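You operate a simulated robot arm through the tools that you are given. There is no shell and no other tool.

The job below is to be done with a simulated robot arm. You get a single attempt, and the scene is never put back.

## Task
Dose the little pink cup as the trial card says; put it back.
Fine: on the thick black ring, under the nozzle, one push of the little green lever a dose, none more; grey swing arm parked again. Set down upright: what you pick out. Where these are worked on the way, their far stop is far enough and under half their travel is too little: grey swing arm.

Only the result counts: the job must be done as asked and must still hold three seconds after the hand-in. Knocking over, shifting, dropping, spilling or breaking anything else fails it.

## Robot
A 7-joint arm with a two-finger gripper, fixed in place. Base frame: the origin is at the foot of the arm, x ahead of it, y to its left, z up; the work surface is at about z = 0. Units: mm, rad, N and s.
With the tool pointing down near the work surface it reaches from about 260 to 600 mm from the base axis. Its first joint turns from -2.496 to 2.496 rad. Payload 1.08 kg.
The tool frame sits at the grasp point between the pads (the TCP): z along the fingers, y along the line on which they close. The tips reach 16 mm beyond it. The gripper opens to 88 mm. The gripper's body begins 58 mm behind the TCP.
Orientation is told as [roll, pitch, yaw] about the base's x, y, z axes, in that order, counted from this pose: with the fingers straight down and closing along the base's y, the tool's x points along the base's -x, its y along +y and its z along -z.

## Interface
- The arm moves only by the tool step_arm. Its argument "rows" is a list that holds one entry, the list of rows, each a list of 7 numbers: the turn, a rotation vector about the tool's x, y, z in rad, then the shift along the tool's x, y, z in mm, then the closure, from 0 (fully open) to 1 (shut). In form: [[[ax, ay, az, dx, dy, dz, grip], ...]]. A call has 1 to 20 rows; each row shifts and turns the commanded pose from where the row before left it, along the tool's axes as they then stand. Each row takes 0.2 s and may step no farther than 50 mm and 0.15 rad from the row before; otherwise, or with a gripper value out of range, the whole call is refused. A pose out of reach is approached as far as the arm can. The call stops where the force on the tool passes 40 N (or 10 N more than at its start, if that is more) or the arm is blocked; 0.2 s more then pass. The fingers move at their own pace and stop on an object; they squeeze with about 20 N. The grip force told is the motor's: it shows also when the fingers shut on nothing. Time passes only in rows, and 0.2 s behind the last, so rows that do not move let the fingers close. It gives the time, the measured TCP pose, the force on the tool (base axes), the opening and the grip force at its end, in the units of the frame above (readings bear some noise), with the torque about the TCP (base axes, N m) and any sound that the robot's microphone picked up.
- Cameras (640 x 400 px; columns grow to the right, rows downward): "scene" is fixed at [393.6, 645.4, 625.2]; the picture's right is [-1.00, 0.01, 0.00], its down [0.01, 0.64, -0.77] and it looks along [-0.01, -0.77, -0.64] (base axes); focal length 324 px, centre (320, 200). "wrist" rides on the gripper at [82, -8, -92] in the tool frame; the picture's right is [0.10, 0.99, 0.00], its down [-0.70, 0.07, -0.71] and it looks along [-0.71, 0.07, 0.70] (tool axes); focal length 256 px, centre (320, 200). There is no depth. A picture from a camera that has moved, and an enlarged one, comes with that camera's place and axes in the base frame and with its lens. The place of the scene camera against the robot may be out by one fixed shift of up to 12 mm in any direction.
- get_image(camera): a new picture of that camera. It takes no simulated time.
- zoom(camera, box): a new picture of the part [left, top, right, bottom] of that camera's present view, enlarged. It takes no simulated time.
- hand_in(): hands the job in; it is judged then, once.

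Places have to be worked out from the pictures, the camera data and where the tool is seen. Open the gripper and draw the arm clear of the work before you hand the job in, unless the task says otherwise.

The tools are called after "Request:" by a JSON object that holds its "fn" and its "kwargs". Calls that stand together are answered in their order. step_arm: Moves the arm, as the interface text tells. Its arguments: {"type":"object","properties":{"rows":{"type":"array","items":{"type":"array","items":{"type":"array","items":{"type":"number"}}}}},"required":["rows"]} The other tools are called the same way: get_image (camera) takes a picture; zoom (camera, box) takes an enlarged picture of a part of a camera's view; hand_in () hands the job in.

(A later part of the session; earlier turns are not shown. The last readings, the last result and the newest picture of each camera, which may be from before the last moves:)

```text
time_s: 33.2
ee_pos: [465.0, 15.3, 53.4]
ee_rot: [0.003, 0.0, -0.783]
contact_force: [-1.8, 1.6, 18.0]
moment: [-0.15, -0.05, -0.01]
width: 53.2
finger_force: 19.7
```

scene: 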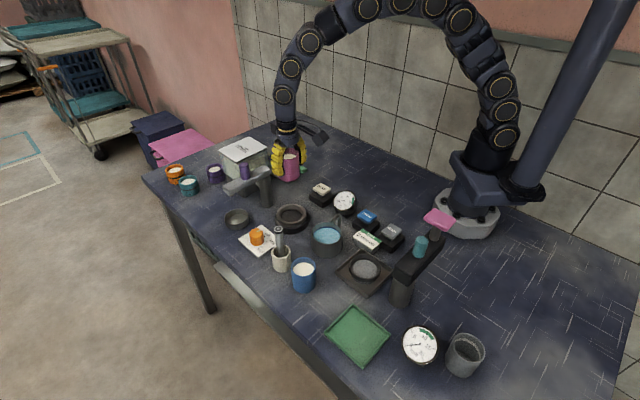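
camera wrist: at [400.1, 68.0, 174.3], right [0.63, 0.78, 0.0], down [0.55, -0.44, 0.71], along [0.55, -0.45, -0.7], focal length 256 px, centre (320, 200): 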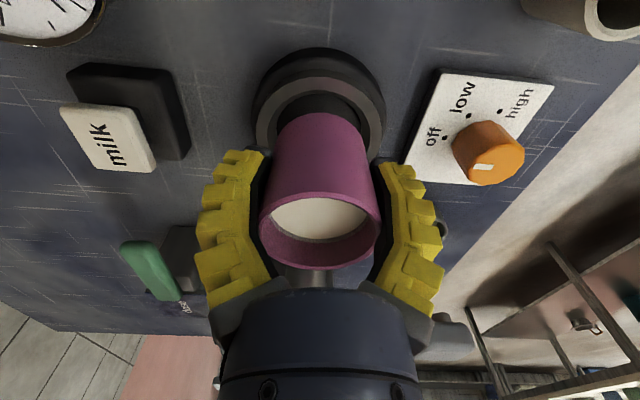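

Contact: 18 N upward, base at z≈18. I'll relieve 1 mm and open the fingers.

Request:
{"fn": "step_arm", "kwargs": {"rows": [[[0, 0, 0, 0, 0, -1, 1], [0, 0, 0, 0, 0, 0, 0.36], [0, 0, 0, 0, 0, 0, 0.3], [0, 0, 0, 0, 0, 0, 0.2], [0, 0, 0, 0, 0, 0, 0], [0, 0, 0, 0, 0, 0, 0]]]}}

Request:
{"fn": "zoom", "kwargs": {"camera": "scene", "box": [240, 180, 336, 240]}}

Request:
{"fn": "get_image", "kwargs": {"camera": "wrist"}}

```text
time_s: 34.6
ee_pos: [466.3, 15.1, 53.0]
ee_rot: [-0.001, 0.0, -0.785]
contact_force: [0.2, -0.7, 0.2]
moment: [-0.02, -0.03, -0.01]
width: 87.9
finger_force: 0.2
```

```text
6.67 times, centred on (288, 210) of scene
camera zoom: at [393.6, 645.4, 625.2], right [-1.0, 0.01, 0.0], down [0.01, 0.64, -0.77], along [-0.01, -0.77, -0.64], focal length 2161 px, centre (533, 133)
```

zoom: 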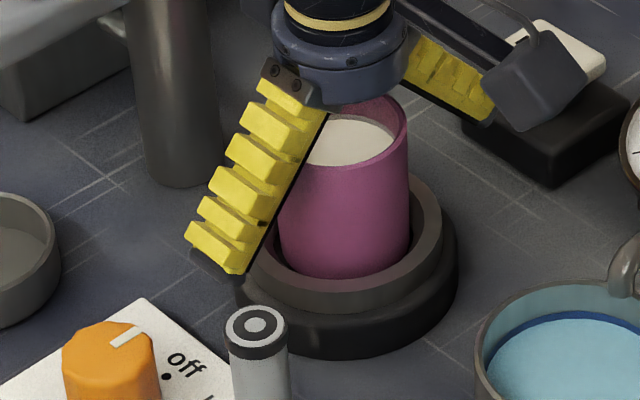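

```text
taken
camera wrist: at [400.9, 66.6, 144.2], right [0.63, 0.78, 0.0], down [0.55, -0.44, 0.71], along [0.55, -0.45, -0.7], focal length 256 px, centre (320, 200)
```

wrist: 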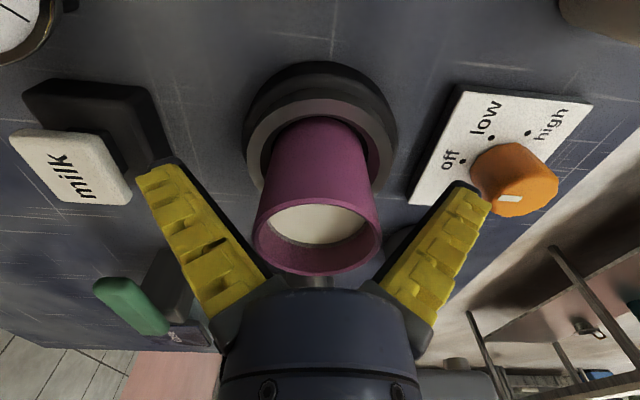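

The cup is seated upright in the ring. I'll rise straight up, clear of it.

Request:
{"fn": "step_arm", "kwargs": {"rows": [[[0, 0, 0, 0, 0, -5, 0], [0, 0, 0, 0, 0, -15, 0], [0, 0, 0, 0, 0, -25, 0], [0, 0, 0, 0, 0, -35, 0], [0, 0, 0, 0, 0, -40, 0], [0, 0, 0, 0, 0, -30, 0], [0, 0, 0, 0, 0, 0, 0]]]}}

Request:
{"fn": "get_image", "kwargs": {"camera": "wrist"}}

Request:
{"fn": "zoom", "kwargs": {"camera": "scene", "box": [200, 140, 328, 220]}}

```text
time_s: 36.2
ee_pos: [464.5, 18.5, 204.0]
ee_rot: [-0.002, 0.001, -0.786]
contact_force: [0.7, 0.0, -0.3]
moment: [-0.01, -0.01, -0.01]
width: 87.9
finger_force: 0.1
```

```text
taken
camera wrist: at [400.3, 69.7, 294.7], right [0.63, 0.78, 0.0], down [0.55, -0.44, 0.71], along [0.55, -0.45, -0.71], focal length 256 px, centre (320, 200)
```

wrist: 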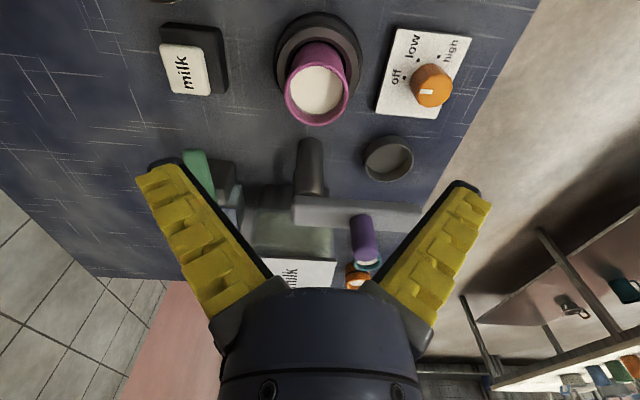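

```text
5.00 times, centred on (264, 180) of scene
camera zoom: at [393.6, 645.4, 625.2], right [-1.0, 0.01, 0.0], down [0.01, 0.64, -0.77], along [-0.01, -0.77, -0.64], focal length 1620 px, centre (600, 300)
```

zoom: 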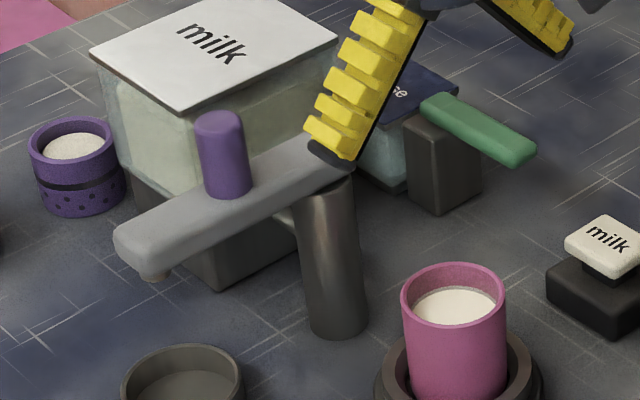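

Next, an enlarged wrist view of the grey arm from here to measure its heights and clearance over the cup.

Request:
{"fn": "zoom", "kwargs": {"camera": "wrist", "box": [270, 120, 430, 220]}}

Request:
{"fn": "zoom", "kwargs": {"camera": "wrist", "box": [280, 190, 440, 290]}}

```text
4.00 times, centred on (350, 170) of wrist
camera zoom: at [400.3, 69.7, 294.7], right [0.63, 0.78, 0.0], down [0.55, -0.44, 0.71], along [0.55, -0.45, -0.71], focal length 1024 px, centre (200, 320)
```

zoom: 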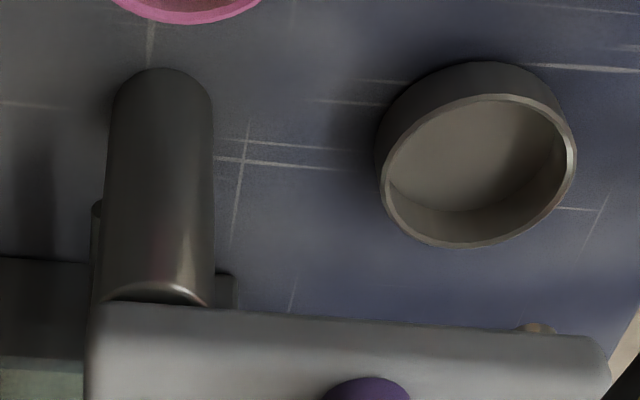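

```text
4.00 times, centred on (360, 240) of wrist
camera zoom: at [400.3, 69.7, 294.7], right [0.63, 0.78, 0.0], down [0.55, -0.44, 0.71], along [0.55, -0.45, -0.71], focal length 1024 px, centre (160, 40)
```

zoom: 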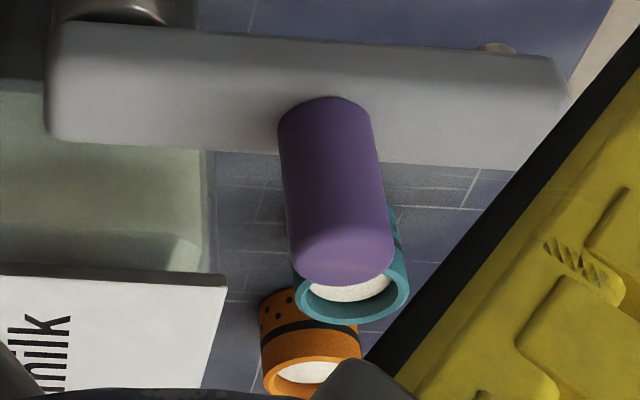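

Measurements: post at (544, -65), arm at 45° with its top at z≈120, knob (585, -26) about 25 mm wide up to z≈161, nozzle tip z≈95, so it clears the cup (top ≈78). I'll turn the hand so the fingers straddle the knob along the swing direction and go over it.

Request:
{"fn": "step_arm", "kwargs": {"rows": [[[0, 0, -0.1428, 0, 0, 0, 0.3], [0, 0, -0.1428, 0, 0, 0, 0.3], [0, 0, -0.1428, 0, 0, 0, 0.3], [0, 0, -0.1428, 0, 0, 0, 0.3], [0, 0, -0.1428, 0, 0, 0, 0.3], [0, 0, -0.1428, 0, 0, 0, 0.3], [0, 0, -0.1428, 0, 0, 0, 0.3], [0, 0, -0.1428, 0, 0, 0, 0.3], [0, 0, -0.1428, 0, 0, 0, 0.3], [0, 0, -0.1428, 0, 0, 0, 0.3], [0, 0, -0.1428, 0, 0, 0, 0.3], [0, 0, 0, -18.3, -38.8, 0, 0.3], [0, 0, 0, -18.3, -38.8, 0, 0.3], [0, 0, 0, -18.3, -38.8, 0, 0.3], [0, 0, 0, 0, 0, 0, 0.3], [0, 0, 0, 0, 0, 0, 0.3]]]}}

Request:
{"fn": "get_image", "kwargs": {"camera": "wrist"}}

Request:
{"fn": "get_image", "kwargs": {"camera": "scene"}}

```text
time_s: 39.6
ee_pos: [589.2, -28.7, 202.3]
ee_rot: [0.0, 0.0, 0.787]
contact_force: [0.4, -0.4, 0.0]
moment: [0.02, -0.04, 0.01]
width: 65.4
finger_force: 2.2
```

```text
taken
camera wrist: at [536.6, -92.8, 294.3], right [-0.78, 0.63, 0.0], down [0.44, 0.55, 0.71], along [0.45, 0.55, -0.7], focal length 256 px, centre (320, 200)
```

wrist: 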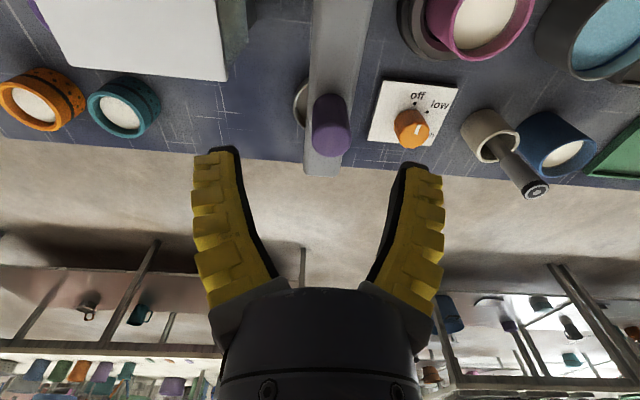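

```text
taken
```

scene: 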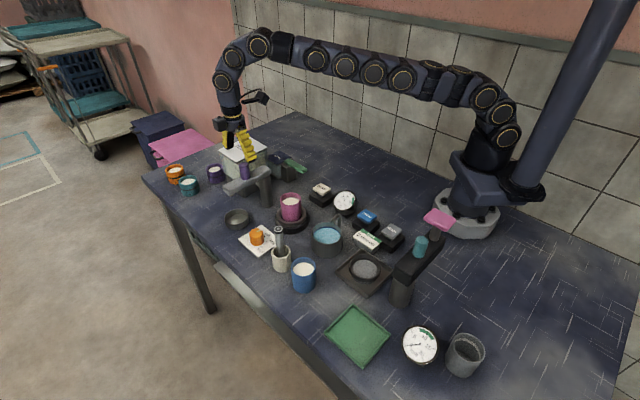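

The knob stands at (583.4, -25.3), 6–7 mm to the image right of the hand centre. I'll shift over it and descend with the fingers straddling it to z≈143.

Request:
{"fn": "step_arm", "kwargs": {"rows": [[[0, 0, 0, 1.1, 6.6, 0, 0.3], [0, 0, 0, 0, 0, 10, 0.3], [0, 0, 0, 0, 0, 10, 0.3], [0, 0, 0, 0, 0, 0, 0.3]]]}}

Request:
{"fn": "get_image", "kwargs": {"camera": "wrist"}}

```text
time_s: 40.6
ee_pos: [581.8, -24.1, 183.9]
ee_rot: [0.0, 0.001, 0.786]
contact_force: [-1.1, 0.5, 0.1]
moment: [0.01, -0.01, 0.01]
width: 65.4
finger_force: 2.6
```

```text
taken
camera wrist: at [529.9, -88.1, 275.2], right [-0.78, 0.63, 0.0], down [0.44, 0.55, 0.71], along [0.45, 0.55, -0.7], focal length 256 px, centre (320, 200)
```

wrist: 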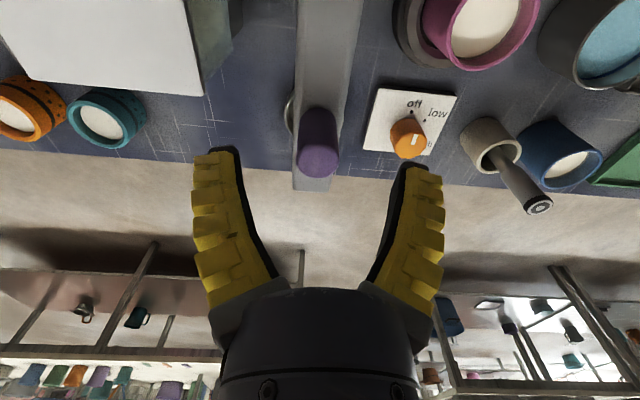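

Centred now. Descending the rest to z≈143 with the fingers around the knob.

Request:
{"fn": "step_arm", "kwargs": {"rows": [[[0, 0, 0, -1, 0, 12, 0.3], [0, 0, 0, 0, 0, 12, 0.3], [0, 0, 0, 0, 0, 10, 0.3], [0, 0, 0, 0, 0, 6, 0.3], [0, 0, 0, 0, 0, 0, 0.3], [0, 0, 0, 0, 0, 0, 0.3]]]}}

Request:
{"fn": "get_image", "kwargs": {"camera": "wrist"}}

Request:
{"fn": "zoom", "kwargs": {"camera": "scene", "box": [200, 130, 328, 210]}}

```text
time_s: 42.0
ee_pos: [581.3, -23.8, 144.6]
ee_rot: [0.0, 0.0, 0.785]
contact_force: [0.1, 0.1, 0.4]
moment: [0.01, -0.02, -0.03]
width: 65.5
finger_force: 2.8
```

```text
taken
camera wrist: at [529.2, -88.3, 235.4], right [-0.78, 0.63, 0.0], down [0.44, 0.55, 0.71], along [0.45, 0.55, -0.7], focal length 256 px, centre (320, 200)
```

wrist: 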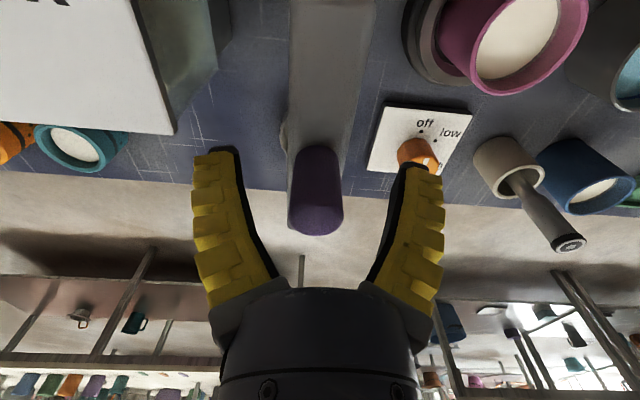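

```text
5.00 times, centred on (264, 170) of scene
camera zoom: at [393.6, 645.4, 625.2], right [-1.0, 0.01, 0.0], down [0.01, 0.64, -0.77], along [-0.01, -0.77, -0.64], focal length 1620 px, centre (600, 350)
```

zoom: 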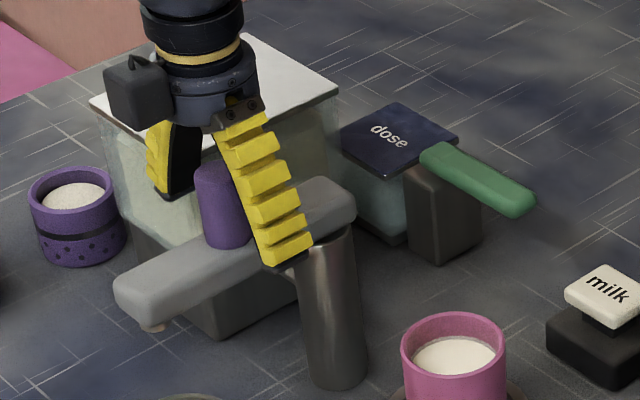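

Fingers straddle the knob above the arm's top. I'll close to a loose cage (about 34 mm round the 25 mm knob).

Request:
{"fn": "step_arm", "kwargs": {"rows": [[[0, 0, 0, 0, 0, 0, 0.5], [0, 0, 0, 0, 0, 0, 0.6], [0, 0, 0, 0, 0, 0, 0.62], [0, 0, 0, 0, 0, 0, 0.62]]]}}

Request:
{"fn": "get_image", "kwargs": {"camera": "wrist"}}

```text
time_s: 43.0
ee_pos: [581.8, -23.6, 143.9]
ee_rot: [0.001, -0.002, 0.786]
contact_force: [0.4, 0.4, -0.6]
moment: [-0.03, -0.01, 0.0]
width: 38.4
finger_force: 3.8
```

```text
taken
camera wrist: at [529.2, -88.3, 235.4], right [-0.78, 0.63, 0.0], down [0.44, 0.55, 0.71], along [0.45, 0.55, -0.7], focal length 256 px, centre (320, 200)
```

wrist: 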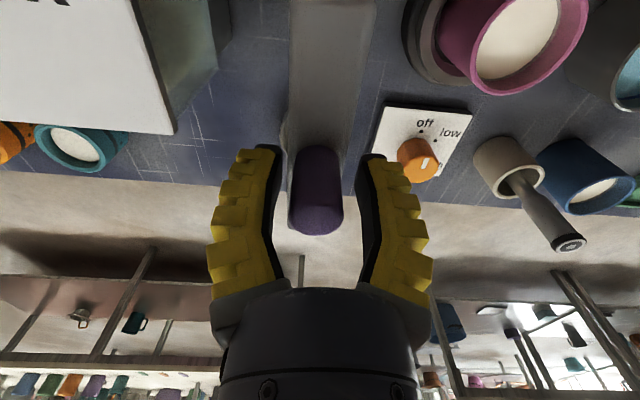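

Caged. Now swinging the arm counter-clockwise about its post in small arc steps, first half.

Request:
{"fn": "step_arm", "kwargs": {"rows": [[[0, 0, -0.1, 0.2, 5.5, 0, 0.62], [0, 0, -0.1, 0.2, 5.5, 0, 0.62], [0, 0, -0.1, 0.2, 5.5, 0, 0.62], [0, 0, -0.1, 0.2, 5.5, 0, 0.62], [0, 0, 0, 0, 0, 0, 0.62]]]}}

Request:
{"fn": "get_image", "kwargs": {"camera": "wrist"}}

Request:
{"fn": "get_image", "kwargs": {"camera": "scene"}}

```text
time_s: 44.2
ee_pos: [562.2, -12.9, 142.6]
ee_rot: [0.0, 0.001, 1.186]
contact_force: [0.0, 0.1, -0.5]
moment: [0.01, 0.01, 0.01]
width: 38.4
finger_force: 4.0
```

```text
taken
camera wrist: at [538.7, -91.5, 234.7], right [-0.96, 0.28, 0.0], down [0.2, 0.68, 0.71], along [0.2, 0.68, -0.7], focal length 256 px, centre (320, 200)
```

wrist: 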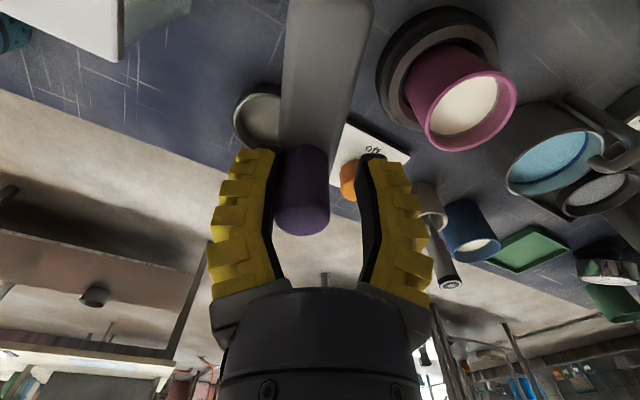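

```text
taken
```

scene: 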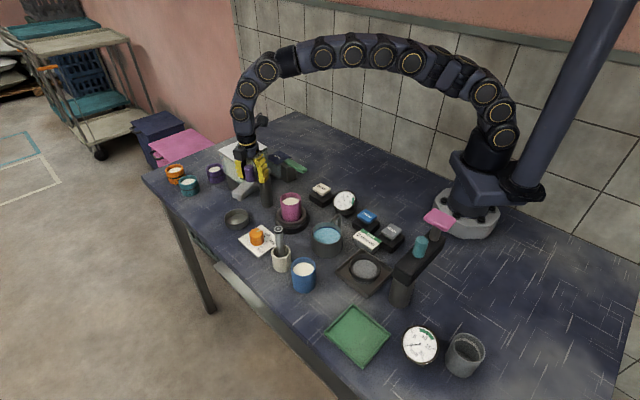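

The arm follows the trailing finger; no odd forces. Continuing the arc.

Request:
{"fn": "step_arm", "kwargs": {"rows": [[[0, 0, -0.1, 0.2, 5.5, 0, 0.62], [0, 0, -0.1, 0.2, 5.5, 0, 0.62], [0, 0, -0.1, 0.2, 5.5, 0, 0.62], [0, 0, -0.1, 0.2, 5.5, 0, 0.62], [0, 0, -0.1, 0.2, 5.5, 0, 0.62], [0, 0, -0.1, 0.2, 5.5, 0, 0.62], [0, 0, 0, 0, 0, 0, 0.62]]]}}

Request:
{"fn": "get_image", "kwargs": {"camera": "wrist"}}

Request:
{"fn": "zoom", "kwargs": {"camera": "scene", "box": [200, 130, 328, 230]}}

```text
time_s: 45.8
ee_pos: [532.0, -8.2, 143.5]
ee_rot: [0.0, -0.001, 1.787]
contact_force: [0.0, 0.7, -0.2]
moment: [0.0, 0.03, -0.01]
width: 38.3
finger_force: 3.3
```

```text
taken
camera wrist: at [557.2, -86.9, 235.3], right [-0.95, -0.31, 0.0], down [-0.22, 0.67, 0.71], along [-0.22, 0.67, -0.7], focal length 256 px, centre (320, 200)
```

wrist: 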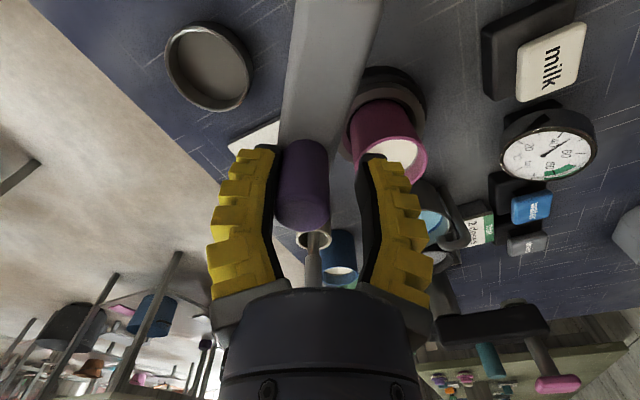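

```text
4.00 times, centred on (264, 180) of scene
camera zoom: at [393.6, 645.4, 625.2], right [-1.0, 0.01, 0.0], down [0.01, 0.64, -0.77], along [-0.01, -0.77, -0.64], focal length 1296 px, centre (544, 280)
```

zoom: 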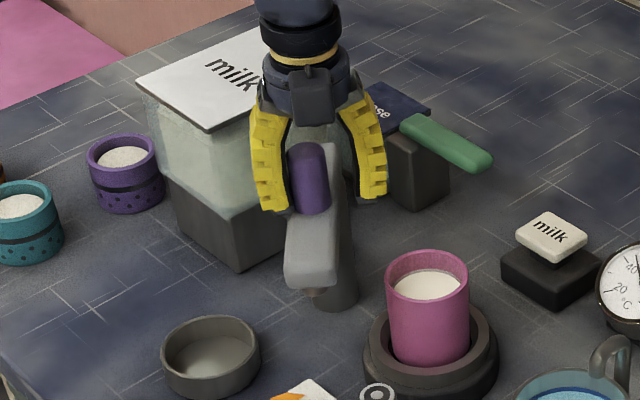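

Arm past the half way (~97°), with clearance above the cup. Continuing.

Request:
{"fn": "step_arm", "kwargs": {"rows": [[[0, 0, -0.1, 0.7, 5.5, 0, 0.62], [0, 0, -0.1, 0.7, 5.5, 0, 0.62], [0, 0, -0.1, 0.5, 5.5, 0, 0.62], [0, 0, -0.1, 0.5, 5.5, 0, 0.62], [0, 0, -0.1, 0.5, 5.5, 0, 0.62], [0, 0, 0, 0, 0, 0, 0.62]]]}}

Request:
{"fn": "get_image", "kwargs": {"camera": "wrist"}}

Request:
{"fn": "zoom", "kwargs": {"camera": "scene", "box": [200, 130, 328, 230]}}

```text
time_s: 47.2
ee_pos: [506.0, -22.3, 143.7]
ee_rot: [-0.001, 0.001, 2.288]
contact_force: [-0.2, 0.2, 0.0]
moment: [0.02, 0.0, 0.01]
width: 38.1
finger_force: 3.4
```

```text
taken
camera wrist: at [566.1, -78.7, 235.7], right [-0.68, -0.73, 0.0], down [-0.52, 0.48, 0.71], along [-0.52, 0.48, -0.71], focal length 256 px, centre (320, 200)
```

wrist: 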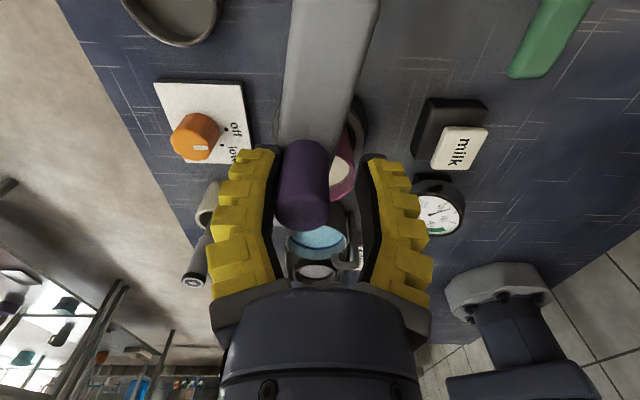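

```text
4.00 times, centred on (264, 180) of scene
camera zoom: at [393.6, 645.4, 625.2], right [-1.0, 0.01, 0.0], down [0.01, 0.64, -0.77], along [-0.01, -0.77, -0.64], focal length 1296 px, centre (544, 280)
```

zoom: 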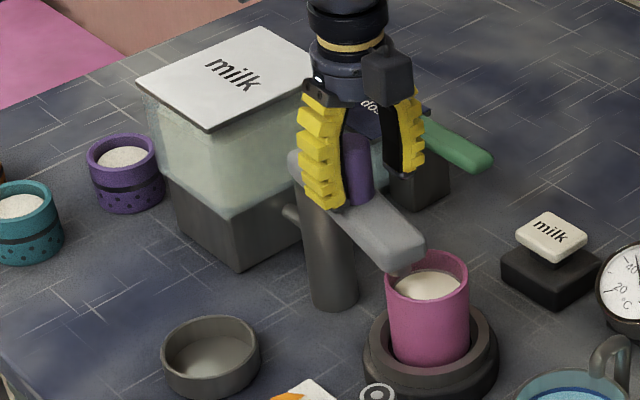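

The arm is now about 10° short of the cup's centre. I'll continue in finer steps and watch for the stop.

Request:
{"fn": "step_arm", "kwargs": {"rows": [[[0, 0, -0.05, 0.3, 2.8, 0, 0.62], [0, 0, -0.05, 0.3, 2.8, 0, 0.62], [0, 0, -0.05, 0.3, 2.8, 0, 0.62], [0, 0, 0, 0, 0, 0, 0.62]]]}}

Request:
{"fn": "zoom", "kwargs": {"camera": "scene", "box": [230, 150, 326, 230]}}

```text
time_s: 48.2
ee_pos: [500.2, -28.8, 145.0]
ee_rot: [-0.002, 0.002, 2.436]
contact_force: [0.8, -0.5, -0.6]
moment: [0.01, -0.01, 0.03]
width: 38.4
finger_force: 3.6
```

```text
5.00 times, centred on (278, 190) of scene
camera zoom: at [393.6, 645.4, 625.2], right [-1.0, 0.01, 0.0], down [0.01, 0.64, -0.77], along [-0.01, -0.77, -0.64], focal length 1620 px, centre (530, 250)
```

zoom: 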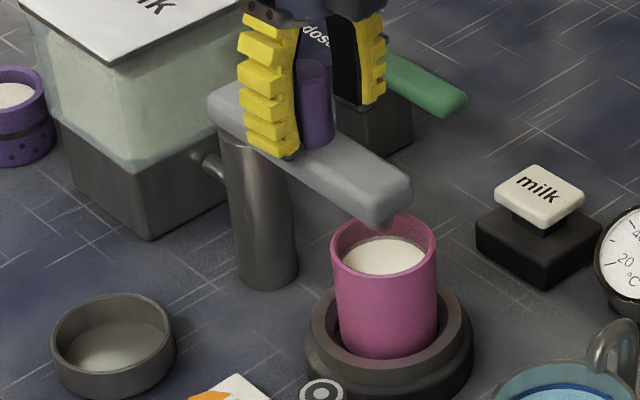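

No stop felt yet at about 134°. Two more small steps.

Request:
{"fn": "step_arm", "kwargs": {"rows": [[[0, 0, -0.03, 0.2, 1.7, 0, 0.62], [0, 0, -0.03, 0.2, 1.7, 0, 0.62], [0, 0, 0, 0, 0, 0, 0.62]]]}}

Request:
{"fn": "get_image", "kwargs": {"camera": "wrist"}}

```text
time_s: 49.0
ee_pos: [498.2, -30.2, 143.3]
ee_rot: [0.0, 0.001, 2.498]
contact_force: [1.1, 0.1, 0.0]
moment: [-0.01, -0.05, -0.01]
width: 39.0
finger_force: 4.1
```

```text
taken
camera wrist: at [569.2, -73.0, 235.1], right [-0.52, -0.86, 0.0], down [-0.6, 0.36, 0.71], along [-0.61, 0.37, -0.71], focal length 256 px, centre (320, 200)
```

wrist: 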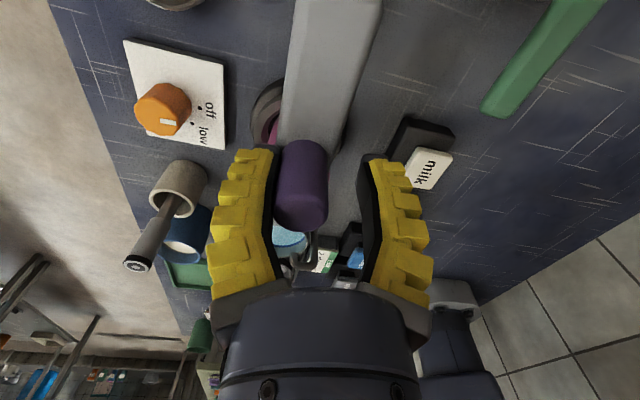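

A slight force only; two further small steps.

Request:
{"fn": "step_arm", "kwargs": {"rows": [[[0, 0, -0.03, 0.2, 1.7, 0, 0.62], [0, 0, -0.03, 0.2, 1.7, 0, 0.62], [0, 0, 0, 0, 0, 0, 0.62]]]}}

Request:
{"fn": "zoom", "kwargs": {"camera": "scene", "box": [230, 150, 326, 230]}}

```text
time_s: 49.8
ee_pos: [498.3, -33.2, 142.2]
ee_rot: [-0.004, 0.002, 2.558]
contact_force: [10.9, 8.2, 1.7]
moment: [-0.12, 0.02, -0.07]
width: 46.4
finger_force: 9.1
```

```text
5.00 times, centred on (278, 190) of scene
camera zoom: at [393.6, 645.4, 625.2], right [-1.0, 0.01, 0.0], down [0.01, 0.64, -0.77], along [-0.01, -0.77, -0.64], focal length 1620 px, centre (530, 250)
```

zoom: 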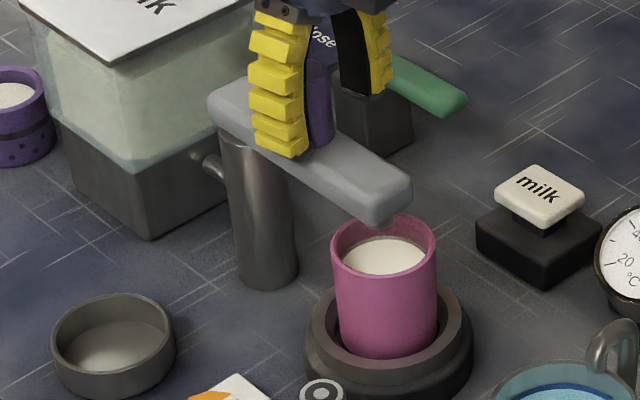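

The far stop is reached (13 N resistance, arm no longer moving). I'll back the fingers off to centre on the knob and rise clear.

Request:
{"fn": "step_arm", "kwargs": {"rows": [[[0, 0, 0, 0, -3, 0, 0.62], [0, 0, 0, 0, -3, 0, 0.62], [0, 0, 0, 0, -3, 0, 0.62], [0, 0, 0, 0, 0, 0, 0.6], [0, 0, 0, 0, 0, 0, 0.6]]]}}

Request:
{"fn": "get_image", "kwargs": {"camera": "wrist"}}

```text
time_s: 51.0
ee_pos: [501.6, -26.2, 142.3]
ee_rot: [-0.001, 0.0, 2.555]
contact_force: [0.0, 0.0, -0.1]
moment: [0.03, 0.02, 0.0]
width: 39.9
finger_force: 3.5
```

```text
taken
camera wrist: at [574.6, -64.8, 233.6], right [-0.46, -0.89, 0.0], down [-0.62, 0.33, 0.71], along [-0.63, 0.33, -0.7], focal length 256 px, centre (320, 200)
```

wrist: 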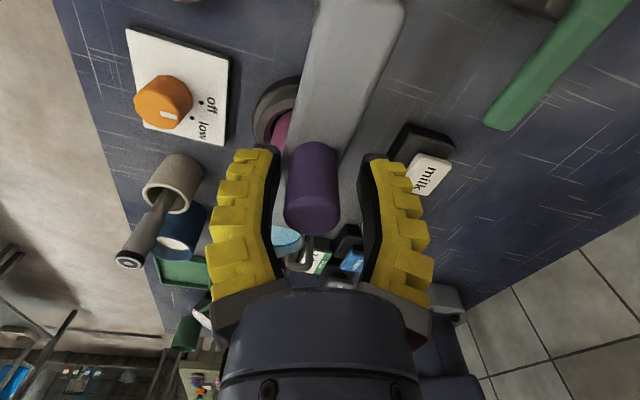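

Free of the knob. Rising straight up and checking the nozzle over the cup.

Request:
{"fn": "step_arm", "kwargs": {"rows": [[[0, 0, 0, 0, -1, -5, 0.6], [0, 0, 0, 0, 0, -15, 0.6], [0, 0, 0, 0, 0, -20, 0.6], [0, 0, 0, 0, 0, -20, 0.6], [0, 0, 0, 0, 0, -10, 0.6], [0, 0, 0, 0, 0, 0, 0.6]]]}}

Request:
{"fn": "get_image", "kwargs": {"camera": "wrist"}}

Request:
{"fn": "zoom", "kwargs": {"camera": "scene", "box": [230, 150, 326, 230]}}

```text
time_s: 52.4
ee_pos: [502.5, -25.9, 211.8]
ee_rot: [0.001, -0.001, 2.555]
contact_force: [-0.3, 0.4, 0.4]
moment: [0.0, -0.05, 0.01]
width: 40.1
finger_force: 3.9
```

```text
taken
camera wrist: at [575.3, -64.7, 303.9], right [-0.46, -0.89, 0.0], down [-0.62, 0.33, 0.71], along [-0.63, 0.33, -0.7], focal length 256 px, centre (320, 200)
```

wrist: 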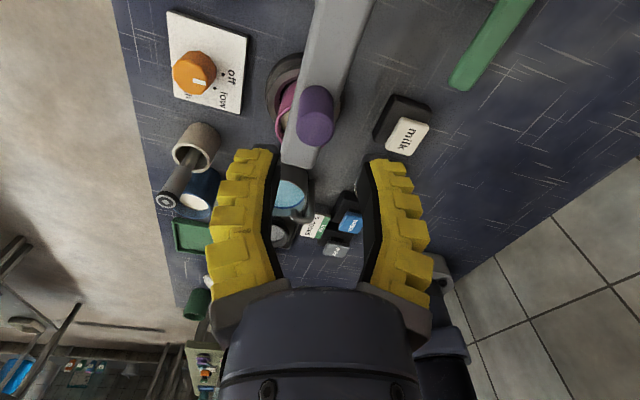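

```text
5.00 times, centred on (278, 190) of scene
camera zoom: at [393.6, 645.4, 625.2], right [-1.0, 0.01, 0.0], down [0.01, 0.64, -0.77], along [-0.01, -0.77, -0.64], focal length 1620 px, centre (530, 250)
```

zoom: 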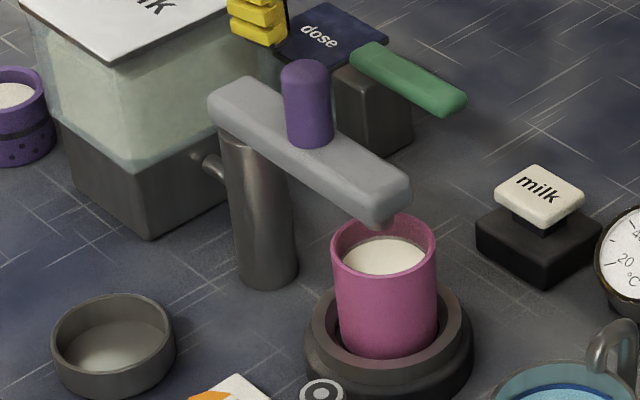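

The nozzle sits over the cup and the grey arm holds at its far stop. Next, close the fingers and go above the green lever's tip at about (444, -141).

Request:
{"fn": "step_arm", "kwargs": {"rows": [[[0, 0, 0.1, 0, 0, 0, 1], [0, 0, 0.1, 0, 0, 0, 1], [0, 0, 0, 10, 30.7, 0, 1], [0, 0, 0, 10, 30.7, 0, 1], [0, 0, 0, 10, 30.7, 0, 1], [0, 0, 0, 10, 30.7, 0, 1], [0, 0, 0, 0, 0, 30, 1], [0, 0, 0, 0, 0, 30, 1], [0, 0, 0, 0, 0, 0, 1], [0, 0, 0, 0, 0, 0, 1]]]}}

Request:
{"fn": "get_image", "kwargs": {"camera": "wrist"}}

Request:
{"fn": "zoom", "kwargs": {"camera": "scene", "box": [230, 120, 358, 200]}}

```text
time_s: 54.6
ee_pos: [445.1, -139.5, 155.4]
ee_rot: [0.0, -0.001, 2.357]
contact_force: [0.0, 1.0, -0.1]
moment: [0.0, 0.01, -0.03]
width: 0.0
finger_force: 19.7
```

```text
taken
camera wrist: at [508.7, -191.7, 245.7], right [-0.63, -0.78, 0.0], down [-0.55, 0.44, 0.71], along [-0.55, 0.45, -0.71], focal length 256 px, centre (320, 200)
```

wrist: 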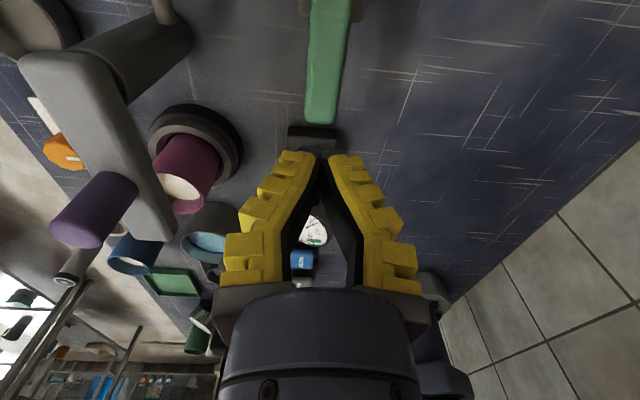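

```text
5.00 times, centred on (294, 160) of scene
camera zoom: at [393.6, 645.4, 625.2], right [-1.0, 0.01, 0.0], down [0.01, 0.64, -0.77], along [-0.01, -0.77, -0.64], focal length 1620 px, centre (450, 400)
```

zoom: 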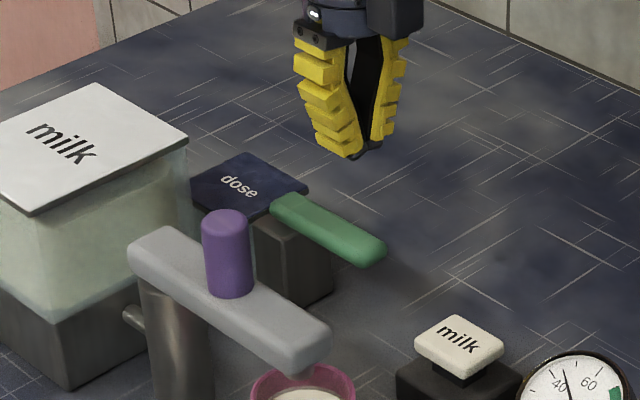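

The fingers are over the lever, 11 mm inside its tip and within 2 mm laterally. I'll shift 1.8 mm, and descend to ~6 mm above its top.

Request:
{"fn": "step_arm", "kwargs": {"rows": [[[0, 0, 0, 0, 1.8, 10, 1], [0, 0, 0, 0, 0, 20, 1], [0, 0, 0, 0, 0, 20, 1], [0, 0, 0, 0, 0, 12, 1], [0, 0, 0, 0, 0, 0, 1], [0, 0, 0, 0, 0, 0, 1]]]}}

Request:
{"fn": "zoom", "kwargs": {"camera": "scene", "box": [250, 130, 346, 190]}}

Request:
{"fn": "get_image", "kwargs": {"camera": "wrist"}}

```text
time_s: 56.0
ee_pos: [444.5, -142.3, 90.3]
ee_rot: [0.0, -0.002, 2.356]
contact_force: [0.7, 0.2, -0.7]
moment: [0.0, -0.02, 0.01]
width: 0.1
finger_force: 19.8
```

```text
6.67 times, centred on (298, 160) of scene
camera zoom: at [393.6, 645.4, 625.2], right [-1.0, 0.01, 0.0], down [0.01, 0.64, -0.77], along [-0.01, -0.77, -0.64], focal length 2161 px, centre (467, 467)
```

zoom: 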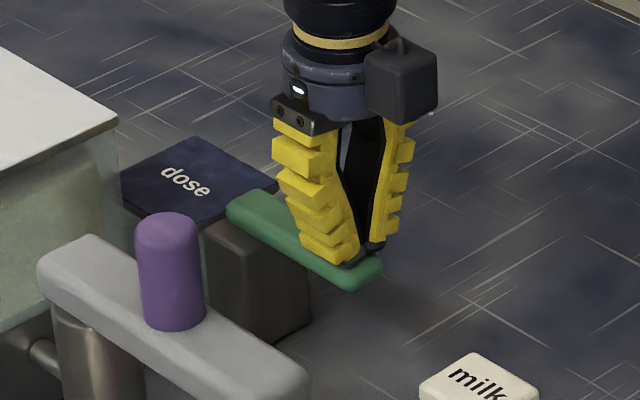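

```text
taken
camera wrist: at [507.0, -194.6, 182.9], right [-0.63, -0.78, 0.0], down [-0.55, 0.44, 0.71], along [-0.55, 0.45, -0.7], focal length 256 px, centre (320, 200)
```

wrist: 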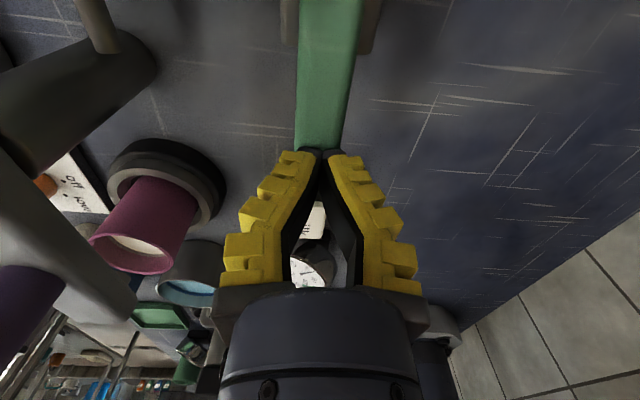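

Fingertips are just above the lever end. I'll press down monotonically, first about 12 mm.

Request:
{"fn": "step_arm", "kwargs": {"rows": [[[0, 0, 0, 0, 0, 3, 1], [0, 0, 0, 0, 0, 3, 1], [0, 0, 0, 0, 0, 3, 1], [0, 0, 0, 0, 0, 3, 1]]]}}

Request:
{"fn": "zoom", "kwargs": {"camera": "scene", "box": [250, 130, 346, 190]}}

```text
time_s: 57.0
ee_pos: [443.1, -141.8, 79.9]
ee_rot: [0.0, 0.001, 2.356]
contact_force: [-0.4, 0.2, 1.6]
moment: [0.0, 0.0, 0.0]
width: 5.8
finger_force: 22.3
```

```text
6.67 times, centred on (298, 160) of scene
camera zoom: at [393.6, 645.4, 625.2], right [-1.0, 0.01, 0.0], down [0.01, 0.64, -0.77], along [-0.01, -0.77, -0.64], focal length 2161 px, centre (467, 467)
```

zoom: 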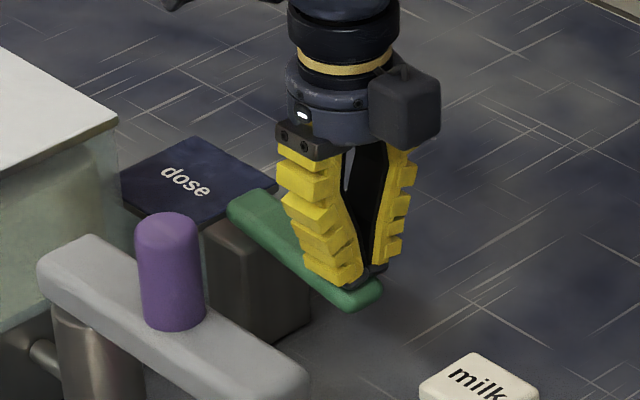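

The lever end goes down with light force (1.6 N). Continuing the same push downward to its stop.

Request:
{"fn": "step_arm", "kwargs": {"rows": [[[0, 0, 0, 0, 0, 3, 1], [0, 0, 0, 0, 0, 3, 1], [0, 0, 0, 0, 0, 0, 1]]]}}

Request:
{"fn": "zoom", "kwargs": {"camera": "scene", "box": [250, 130, 346, 190]}}

```text
time_s: 57.8
ee_pos: [443.2, -141.0, 72.7]
ee_rot: [0.0, 0.0, 2.356]
contact_force: [-0.4, 0.2, 2.6]
moment: [-0.03, -0.02, -0.01]
width: 6.0
finger_force: 22.3
```

```text
6.67 times, centred on (298, 160) of scene
camera zoom: at [393.6, 645.4, 625.2], right [-1.0, 0.01, 0.0], down [0.01, 0.64, -0.77], along [-0.01, -0.77, -0.64], focal length 2161 px, centre (467, 467)
```

zoom: 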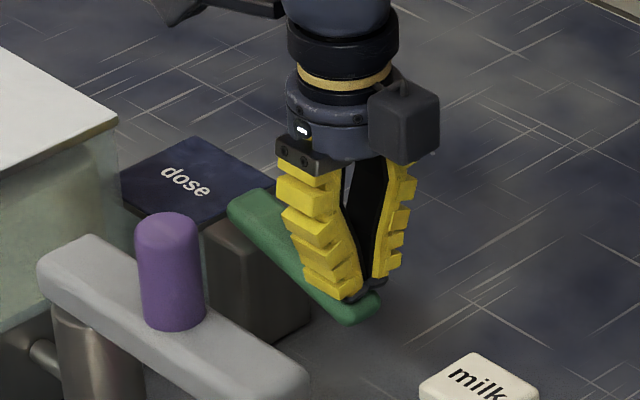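

Spring-like force growing (2.6 N), no stop yet. Continuing down.

Request:
{"fn": "step_arm", "kwargs": {"rows": [[[0, 0, 0, 0, 0, 2.5, 1], [0, 0, 0, 0, 0, 2.5, 1], [0, 0, 0, 0, 0, 0, 1]]]}}

Request:
{"fn": "zoom", "kwargs": {"camera": "scene", "box": [250, 130, 346, 220]}}

```text
time_s: 58.6
ee_pos: [442.0, -142.4, 68.5]
ee_rot: [-0.001, -0.001, 2.356]
contact_force: [-3.1, 3.5, 11.2]
moment: [0.03, 0.01, 0.04]
width: 6.1
finger_force: 21.7
```

```text
4.44 times, centred on (298, 175) of scene
camera zoom: at [393.6, 645.4, 625.2], right [-1.0, 0.01, 0.0], down [0.01, 0.64, -0.77], along [-0.01, -0.77, -0.64], focal length 1440 px, centre (418, 311)
```

zoom: 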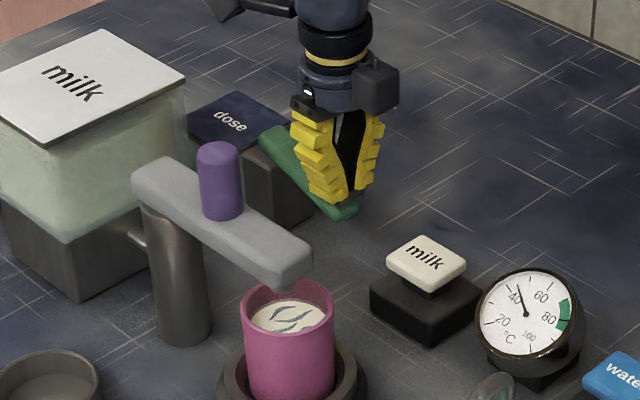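

The stop is reached (11 N) and streaks of the dose have appeared in the cup. Now I fully release the lever.

Request:
{"fn": "step_arm", "kwargs": {"rows": [[[0, 0, 0, 0, 0, -6, 1], [0, 0, 0, 0, 0, -8, 1], [0, 0, 0, 0, 0, -10, 1], [0, 0, 0, 0, 0, -6, 1], [0, 0, 0, 0, 0, 0, 1], [0, 0, 0, 0, 0, 0, 1]]]}}

Request:
{"fn": "zoom", "kwargs": {"camera": "scene", "box": [250, 130, 346, 190]}}

Request:
{"fn": "zoom", "kwargs": {"camera": "scene", "box": [230, 180, 358, 260]}}

```text
time_s: 60.0
ee_pos: [441.9, -143.2, 98.3]
ee_rot: [0.002, 0.0, 2.354]
contact_force: [0.8, 0.2, -0.1]
moment: [0.0, 0.01, 0.02]
width: 0.0
finger_force: 21.9
```

```text
6.67 times, centred on (298, 160) of scene
camera zoom: at [393.6, 645.4, 625.2], right [-1.0, 0.01, 0.0], down [0.01, 0.64, -0.77], along [-0.01, -0.77, -0.64], focal length 2161 px, centre (467, 467)
```

zoom: 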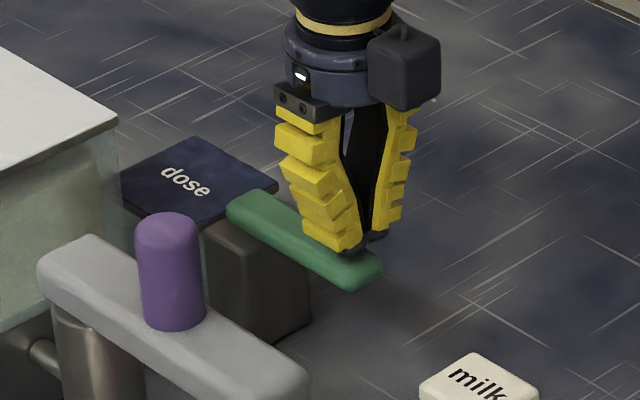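

```text
5.00 times, centred on (294, 220) of scene
camera zoom: at [393.6, 645.4, 625.2], right [-1.0, 0.01, 0.0], down [0.01, 0.64, -0.77], along [-0.01, -0.77, -0.64], focal length 1620 px, centre (450, 100)
```

zoom: 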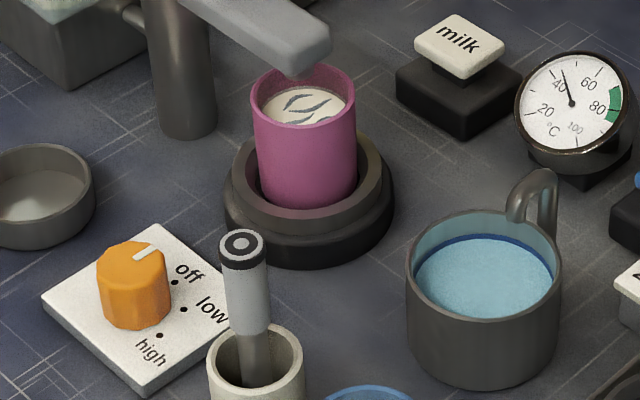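

The lever is back up and one dose is in the cup. Now the second, and last, push in one smooth stroke.

Request:
{"fn": "step_arm", "kwargs": {"rows": [[[0, 0, 0, 0, 0, 0, 1], [0, 0, 0, 0, 0, 5, 1], [0, 0, 0, 0, 0, 5, 1], [0, 0, 0, 0, 0, 4, 1], [0, 0, 0, 0, 0, 4, 1], [0, 0, 0, 0, 0, 3, 1], [0, 0, 0, 0, 0, 3, 1], [0, 0, 0, 0, 0, 3, 1], [0, 0, 0, 0, 0, 2, 1], [0, 0, 0, 0, 0, 1, 1], [0, 0, 0, 0, 0, 0, 1]]]}}

Request:
{"fn": "zoom", "kwargs": {"camera": "scene", "box": [240, 140, 336, 220]}}

```text
time_s: 62.4
ee_pos: [444.2, -142.2, 69.1]
ee_rot: [0.0, 0.0, 2.355]
contact_force: [0.4, 2.1, 7.0]
moment: [0.05, -0.01, 0.08]
width: 5.9
finger_force: 21.8
```

```text
5.00 times, centred on (288, 180) of scene
camera zoom: at [393.6, 645.4, 625.2], right [-1.0, 0.01, 0.0], down [0.01, 0.64, -0.77], along [-0.01, -0.77, -0.64], focal length 1620 px, centre (480, 300)
```

zoom: 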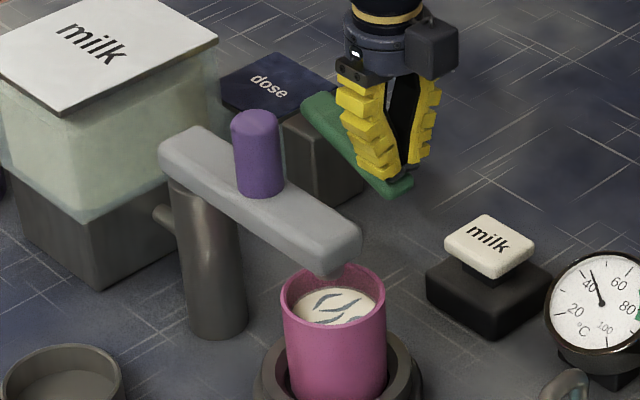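

Force 7 N near the stop; I'll press 1 mm further within the same stroke to make sure it bottomed, then compare the cup.

Request:
{"fn": "step_arm", "kwargs": {"rows": [[[0, 0, 0, 0, 0, 1, 1], [0, 0, 0, 0, 0, 0, 1]]]}}

Request:
{"fn": "zoom", "kwargs": {"camera": "scene", "box": [270, 190, 318, 220]}}

```text
time_s: 63.0
ee_pos: [443.3, -142.5, 68.0]
ee_rot: [-0.001, 0.004, 2.356]
contact_force: [-0.8, 1.1, 13.5]
moment: [-0.08, -0.03, 0.0]
width: 6.0
finger_force: 21.8
```

```text
13.33 times, centred on (294, 205) of scene
camera zoom: at [393.6, 645.4, 625.2], right [-1.0, 0.01, 0.0], down [0.01, 0.64, -0.77], along [-0.01, -0.77, -0.64], focal length 4321 px, centre (667, 133)
```

zoom: 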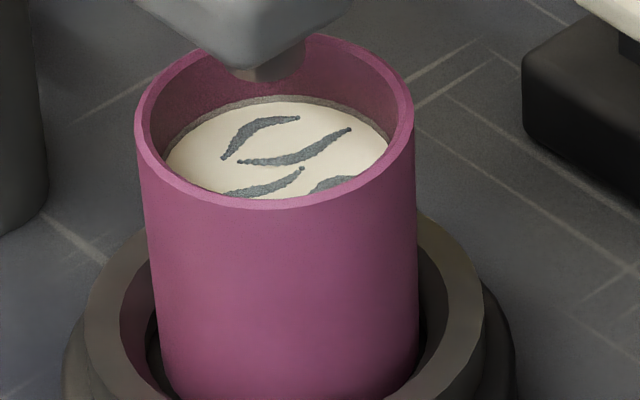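

The stroke bottomed (13.5 N), four streaks show in the cup. Releasing and rising well clear of the lever.

Request:
{"fn": "step_arm", "kwargs": {"rows": [[[0, 0, 0, 0, 0, -8, 1], [0, 0, 0, 0, 0, -12, 1], [0, 0, 0, 0, 0, -20, 1], [0, 0, 0, 0, 0, -30, 1], [0, 0, 0, 0, 0, -40, 1], [0, 0, 0, 0, 0, -34, 1], [0, 0, 0, 0, 0, 0, 1]]]}}

Request:
{"fn": "get_image", "kwargs": {"camera": "scene"}}

Request:
{"fn": "zoom", "kwargs": {"camera": "scene", "box": [230, 140, 326, 220]}}

```text
time_s: 64.6
ee_pos: [443.2, -144.1, 210.2]
ee_rot: [0.0, 0.001, 2.356]
contact_force: [-0.9, 0.1, 0.4]
moment: [-0.01, -0.01, 0.01]
width: 0.1
finger_force: 22.3
```

```text
taken
```

scene: 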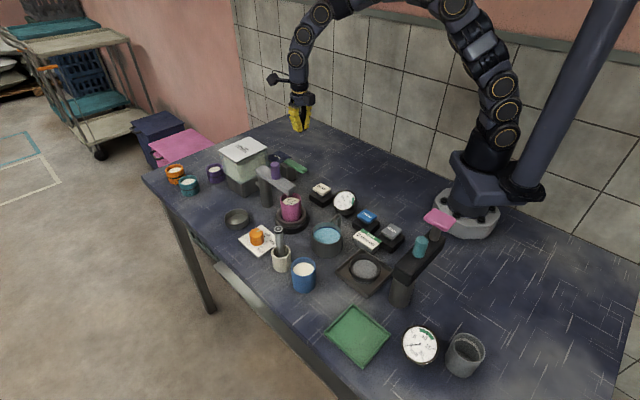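

```text
5.00 times, centred on (278, 180) of scene
camera zoom: at [393.6, 645.4, 625.2], right [-1.0, 0.01, 0.0], down [0.01, 0.64, -0.77], along [-0.01, -0.77, -0.64], focal length 1620 px, centre (530, 300)
```

zoom: 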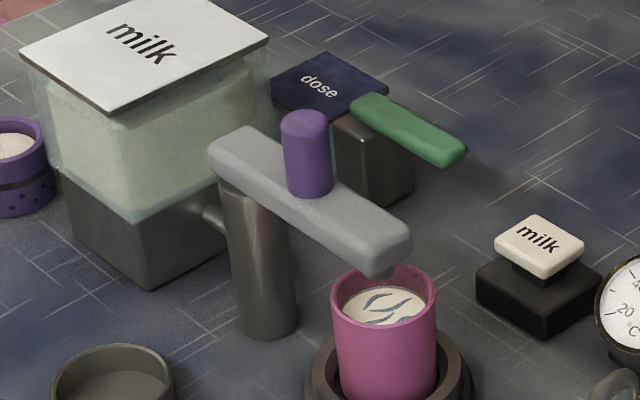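

Lever is up, arm still at its far stop. Now back over the purple knob at (503, -24) with the gripper part open, to park the arm.

Request:
{"fn": "step_arm", "kwargs": {"rows": [[[0, 0, 0, -10.4, -31.6, 0, 0.3], [0, 0, 0, -10.4, -31.6, 0, 0.3], [0, 0, 0, -10.4, -31.6, 0, 0.3], [0, 0, 0, -10.3, -31.5, 0, 0.3], [0, 0, 0, 0, 0, 0, 0.3], [0, 0, 0, 0, 0, 0, 0.3]]]}}

Request:
{"fn": "get_image", "kwargs": {"camera": "wrist"}}

```text
time_s: 66.0
ee_pos: [501.4, -23.2, 211.7]
ee_rot: [-0.001, 0.002, 2.356]
contact_force: [-0.4, 0.0, 0.6]
moment: [0.02, 0.01, 0.02]
width: 65.1
finger_force: 2.9
```

```text
taken
camera wrist: at [564.7, -73.7, 302.3], right [-0.63, -0.78, 0.0], down [-0.55, 0.44, 0.71], along [-0.55, 0.45, -0.7], focal length 256 px, centre (320, 200)
```

wrist: 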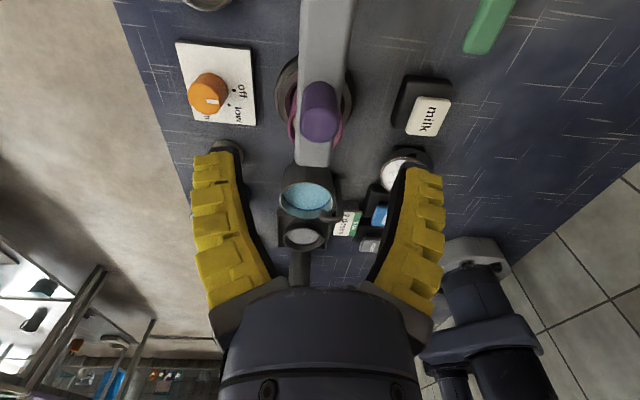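

Knob is centred between the fingers. I'll descend around it and close to the loose cage.

Request:
{"fn": "step_arm", "kwargs": {"rows": [[[0, 0, 0, 3, 0, 15, 0.3], [0, 0, 0, 0, 0, 20, 0.3], [0, 0, 0, 0, 0, 20, 0.3], [0, 0, 0, 0, 0, 12, 0.3], [0, 0, 0, 0, 0, 0, 0.3], [0, 0, 0, 0, 0, 0, 0.5], [0, 0, 0, 0, 0, 0, 0.6], [0, 0, 0, 0, 0, 0, 0.62], [0, 0, 0, 0, 0, 0, 0.62]]]}}

Request:
{"fn": "get_image", "kwargs": {"camera": "wrist"}}

```text
time_s: 68.0
ee_pos: [505.1, -25.1, 145.1]
ee_rot: [0.0, -0.001, 2.356]
contact_force: [0.2, -0.4, 0.2]
moment: [-0.02, 0.0, 0.03]
width: 38.4
finger_force: 4.2
```

```text
taken
camera wrist: at [568.5, -77.0, 236.2], right [-0.63, -0.78, 0.0], down [-0.55, 0.44, 0.71], along [-0.55, 0.45, -0.7], focal length 256 px, centre (320, 200)
```

wrist: 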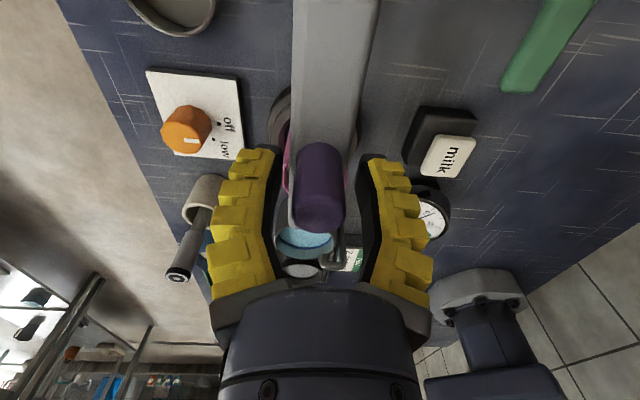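

Caged. Swinging the arm back clockwise in small arc steps.

Request:
{"fn": "step_arm", "kwargs": {"rows": [[[0, 0, 0.1, 0.5, -5.5, 0, 0.62], [0, 0, 0.1, 0.5, -5.5, 0, 0.62], [0, 0, 0.1, 0.5, -5.5, 0, 0.62], [0, 0, 0.1, 0.5, -5.5, 0, 0.62], [0, 0, 0.1, 0.5, -5.5, 0, 0.62], [0, 0, 0.1, 0.5, -5.5, 0, 0.62], [0, 0, 0, 0, 0, 0, 0.62]]]}}

Request:
{"fn": "get_image", "kwargs": {"camera": "wrist"}}

```text
time_s: 69.6
ee_pos: [535.5, -11.6, 143.9]
ee_rot: [0.0, 0.0, 1.753]
contact_force: [0.2, -0.8, 0.0]
moment: [0.0, -0.03, -0.02]
width: 38.3
finger_force: 3.7
```

```text
taken
camera wrist: at [557.5, -90.7, 235.4], right [-0.96, -0.28, 0.0], down [-0.2, 0.68, 0.71], along [-0.2, 0.68, -0.7], focal length 256 px, centre (320, 200)
```

wrist: 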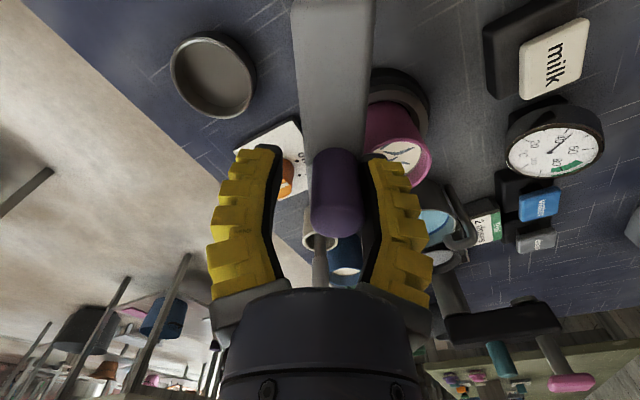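

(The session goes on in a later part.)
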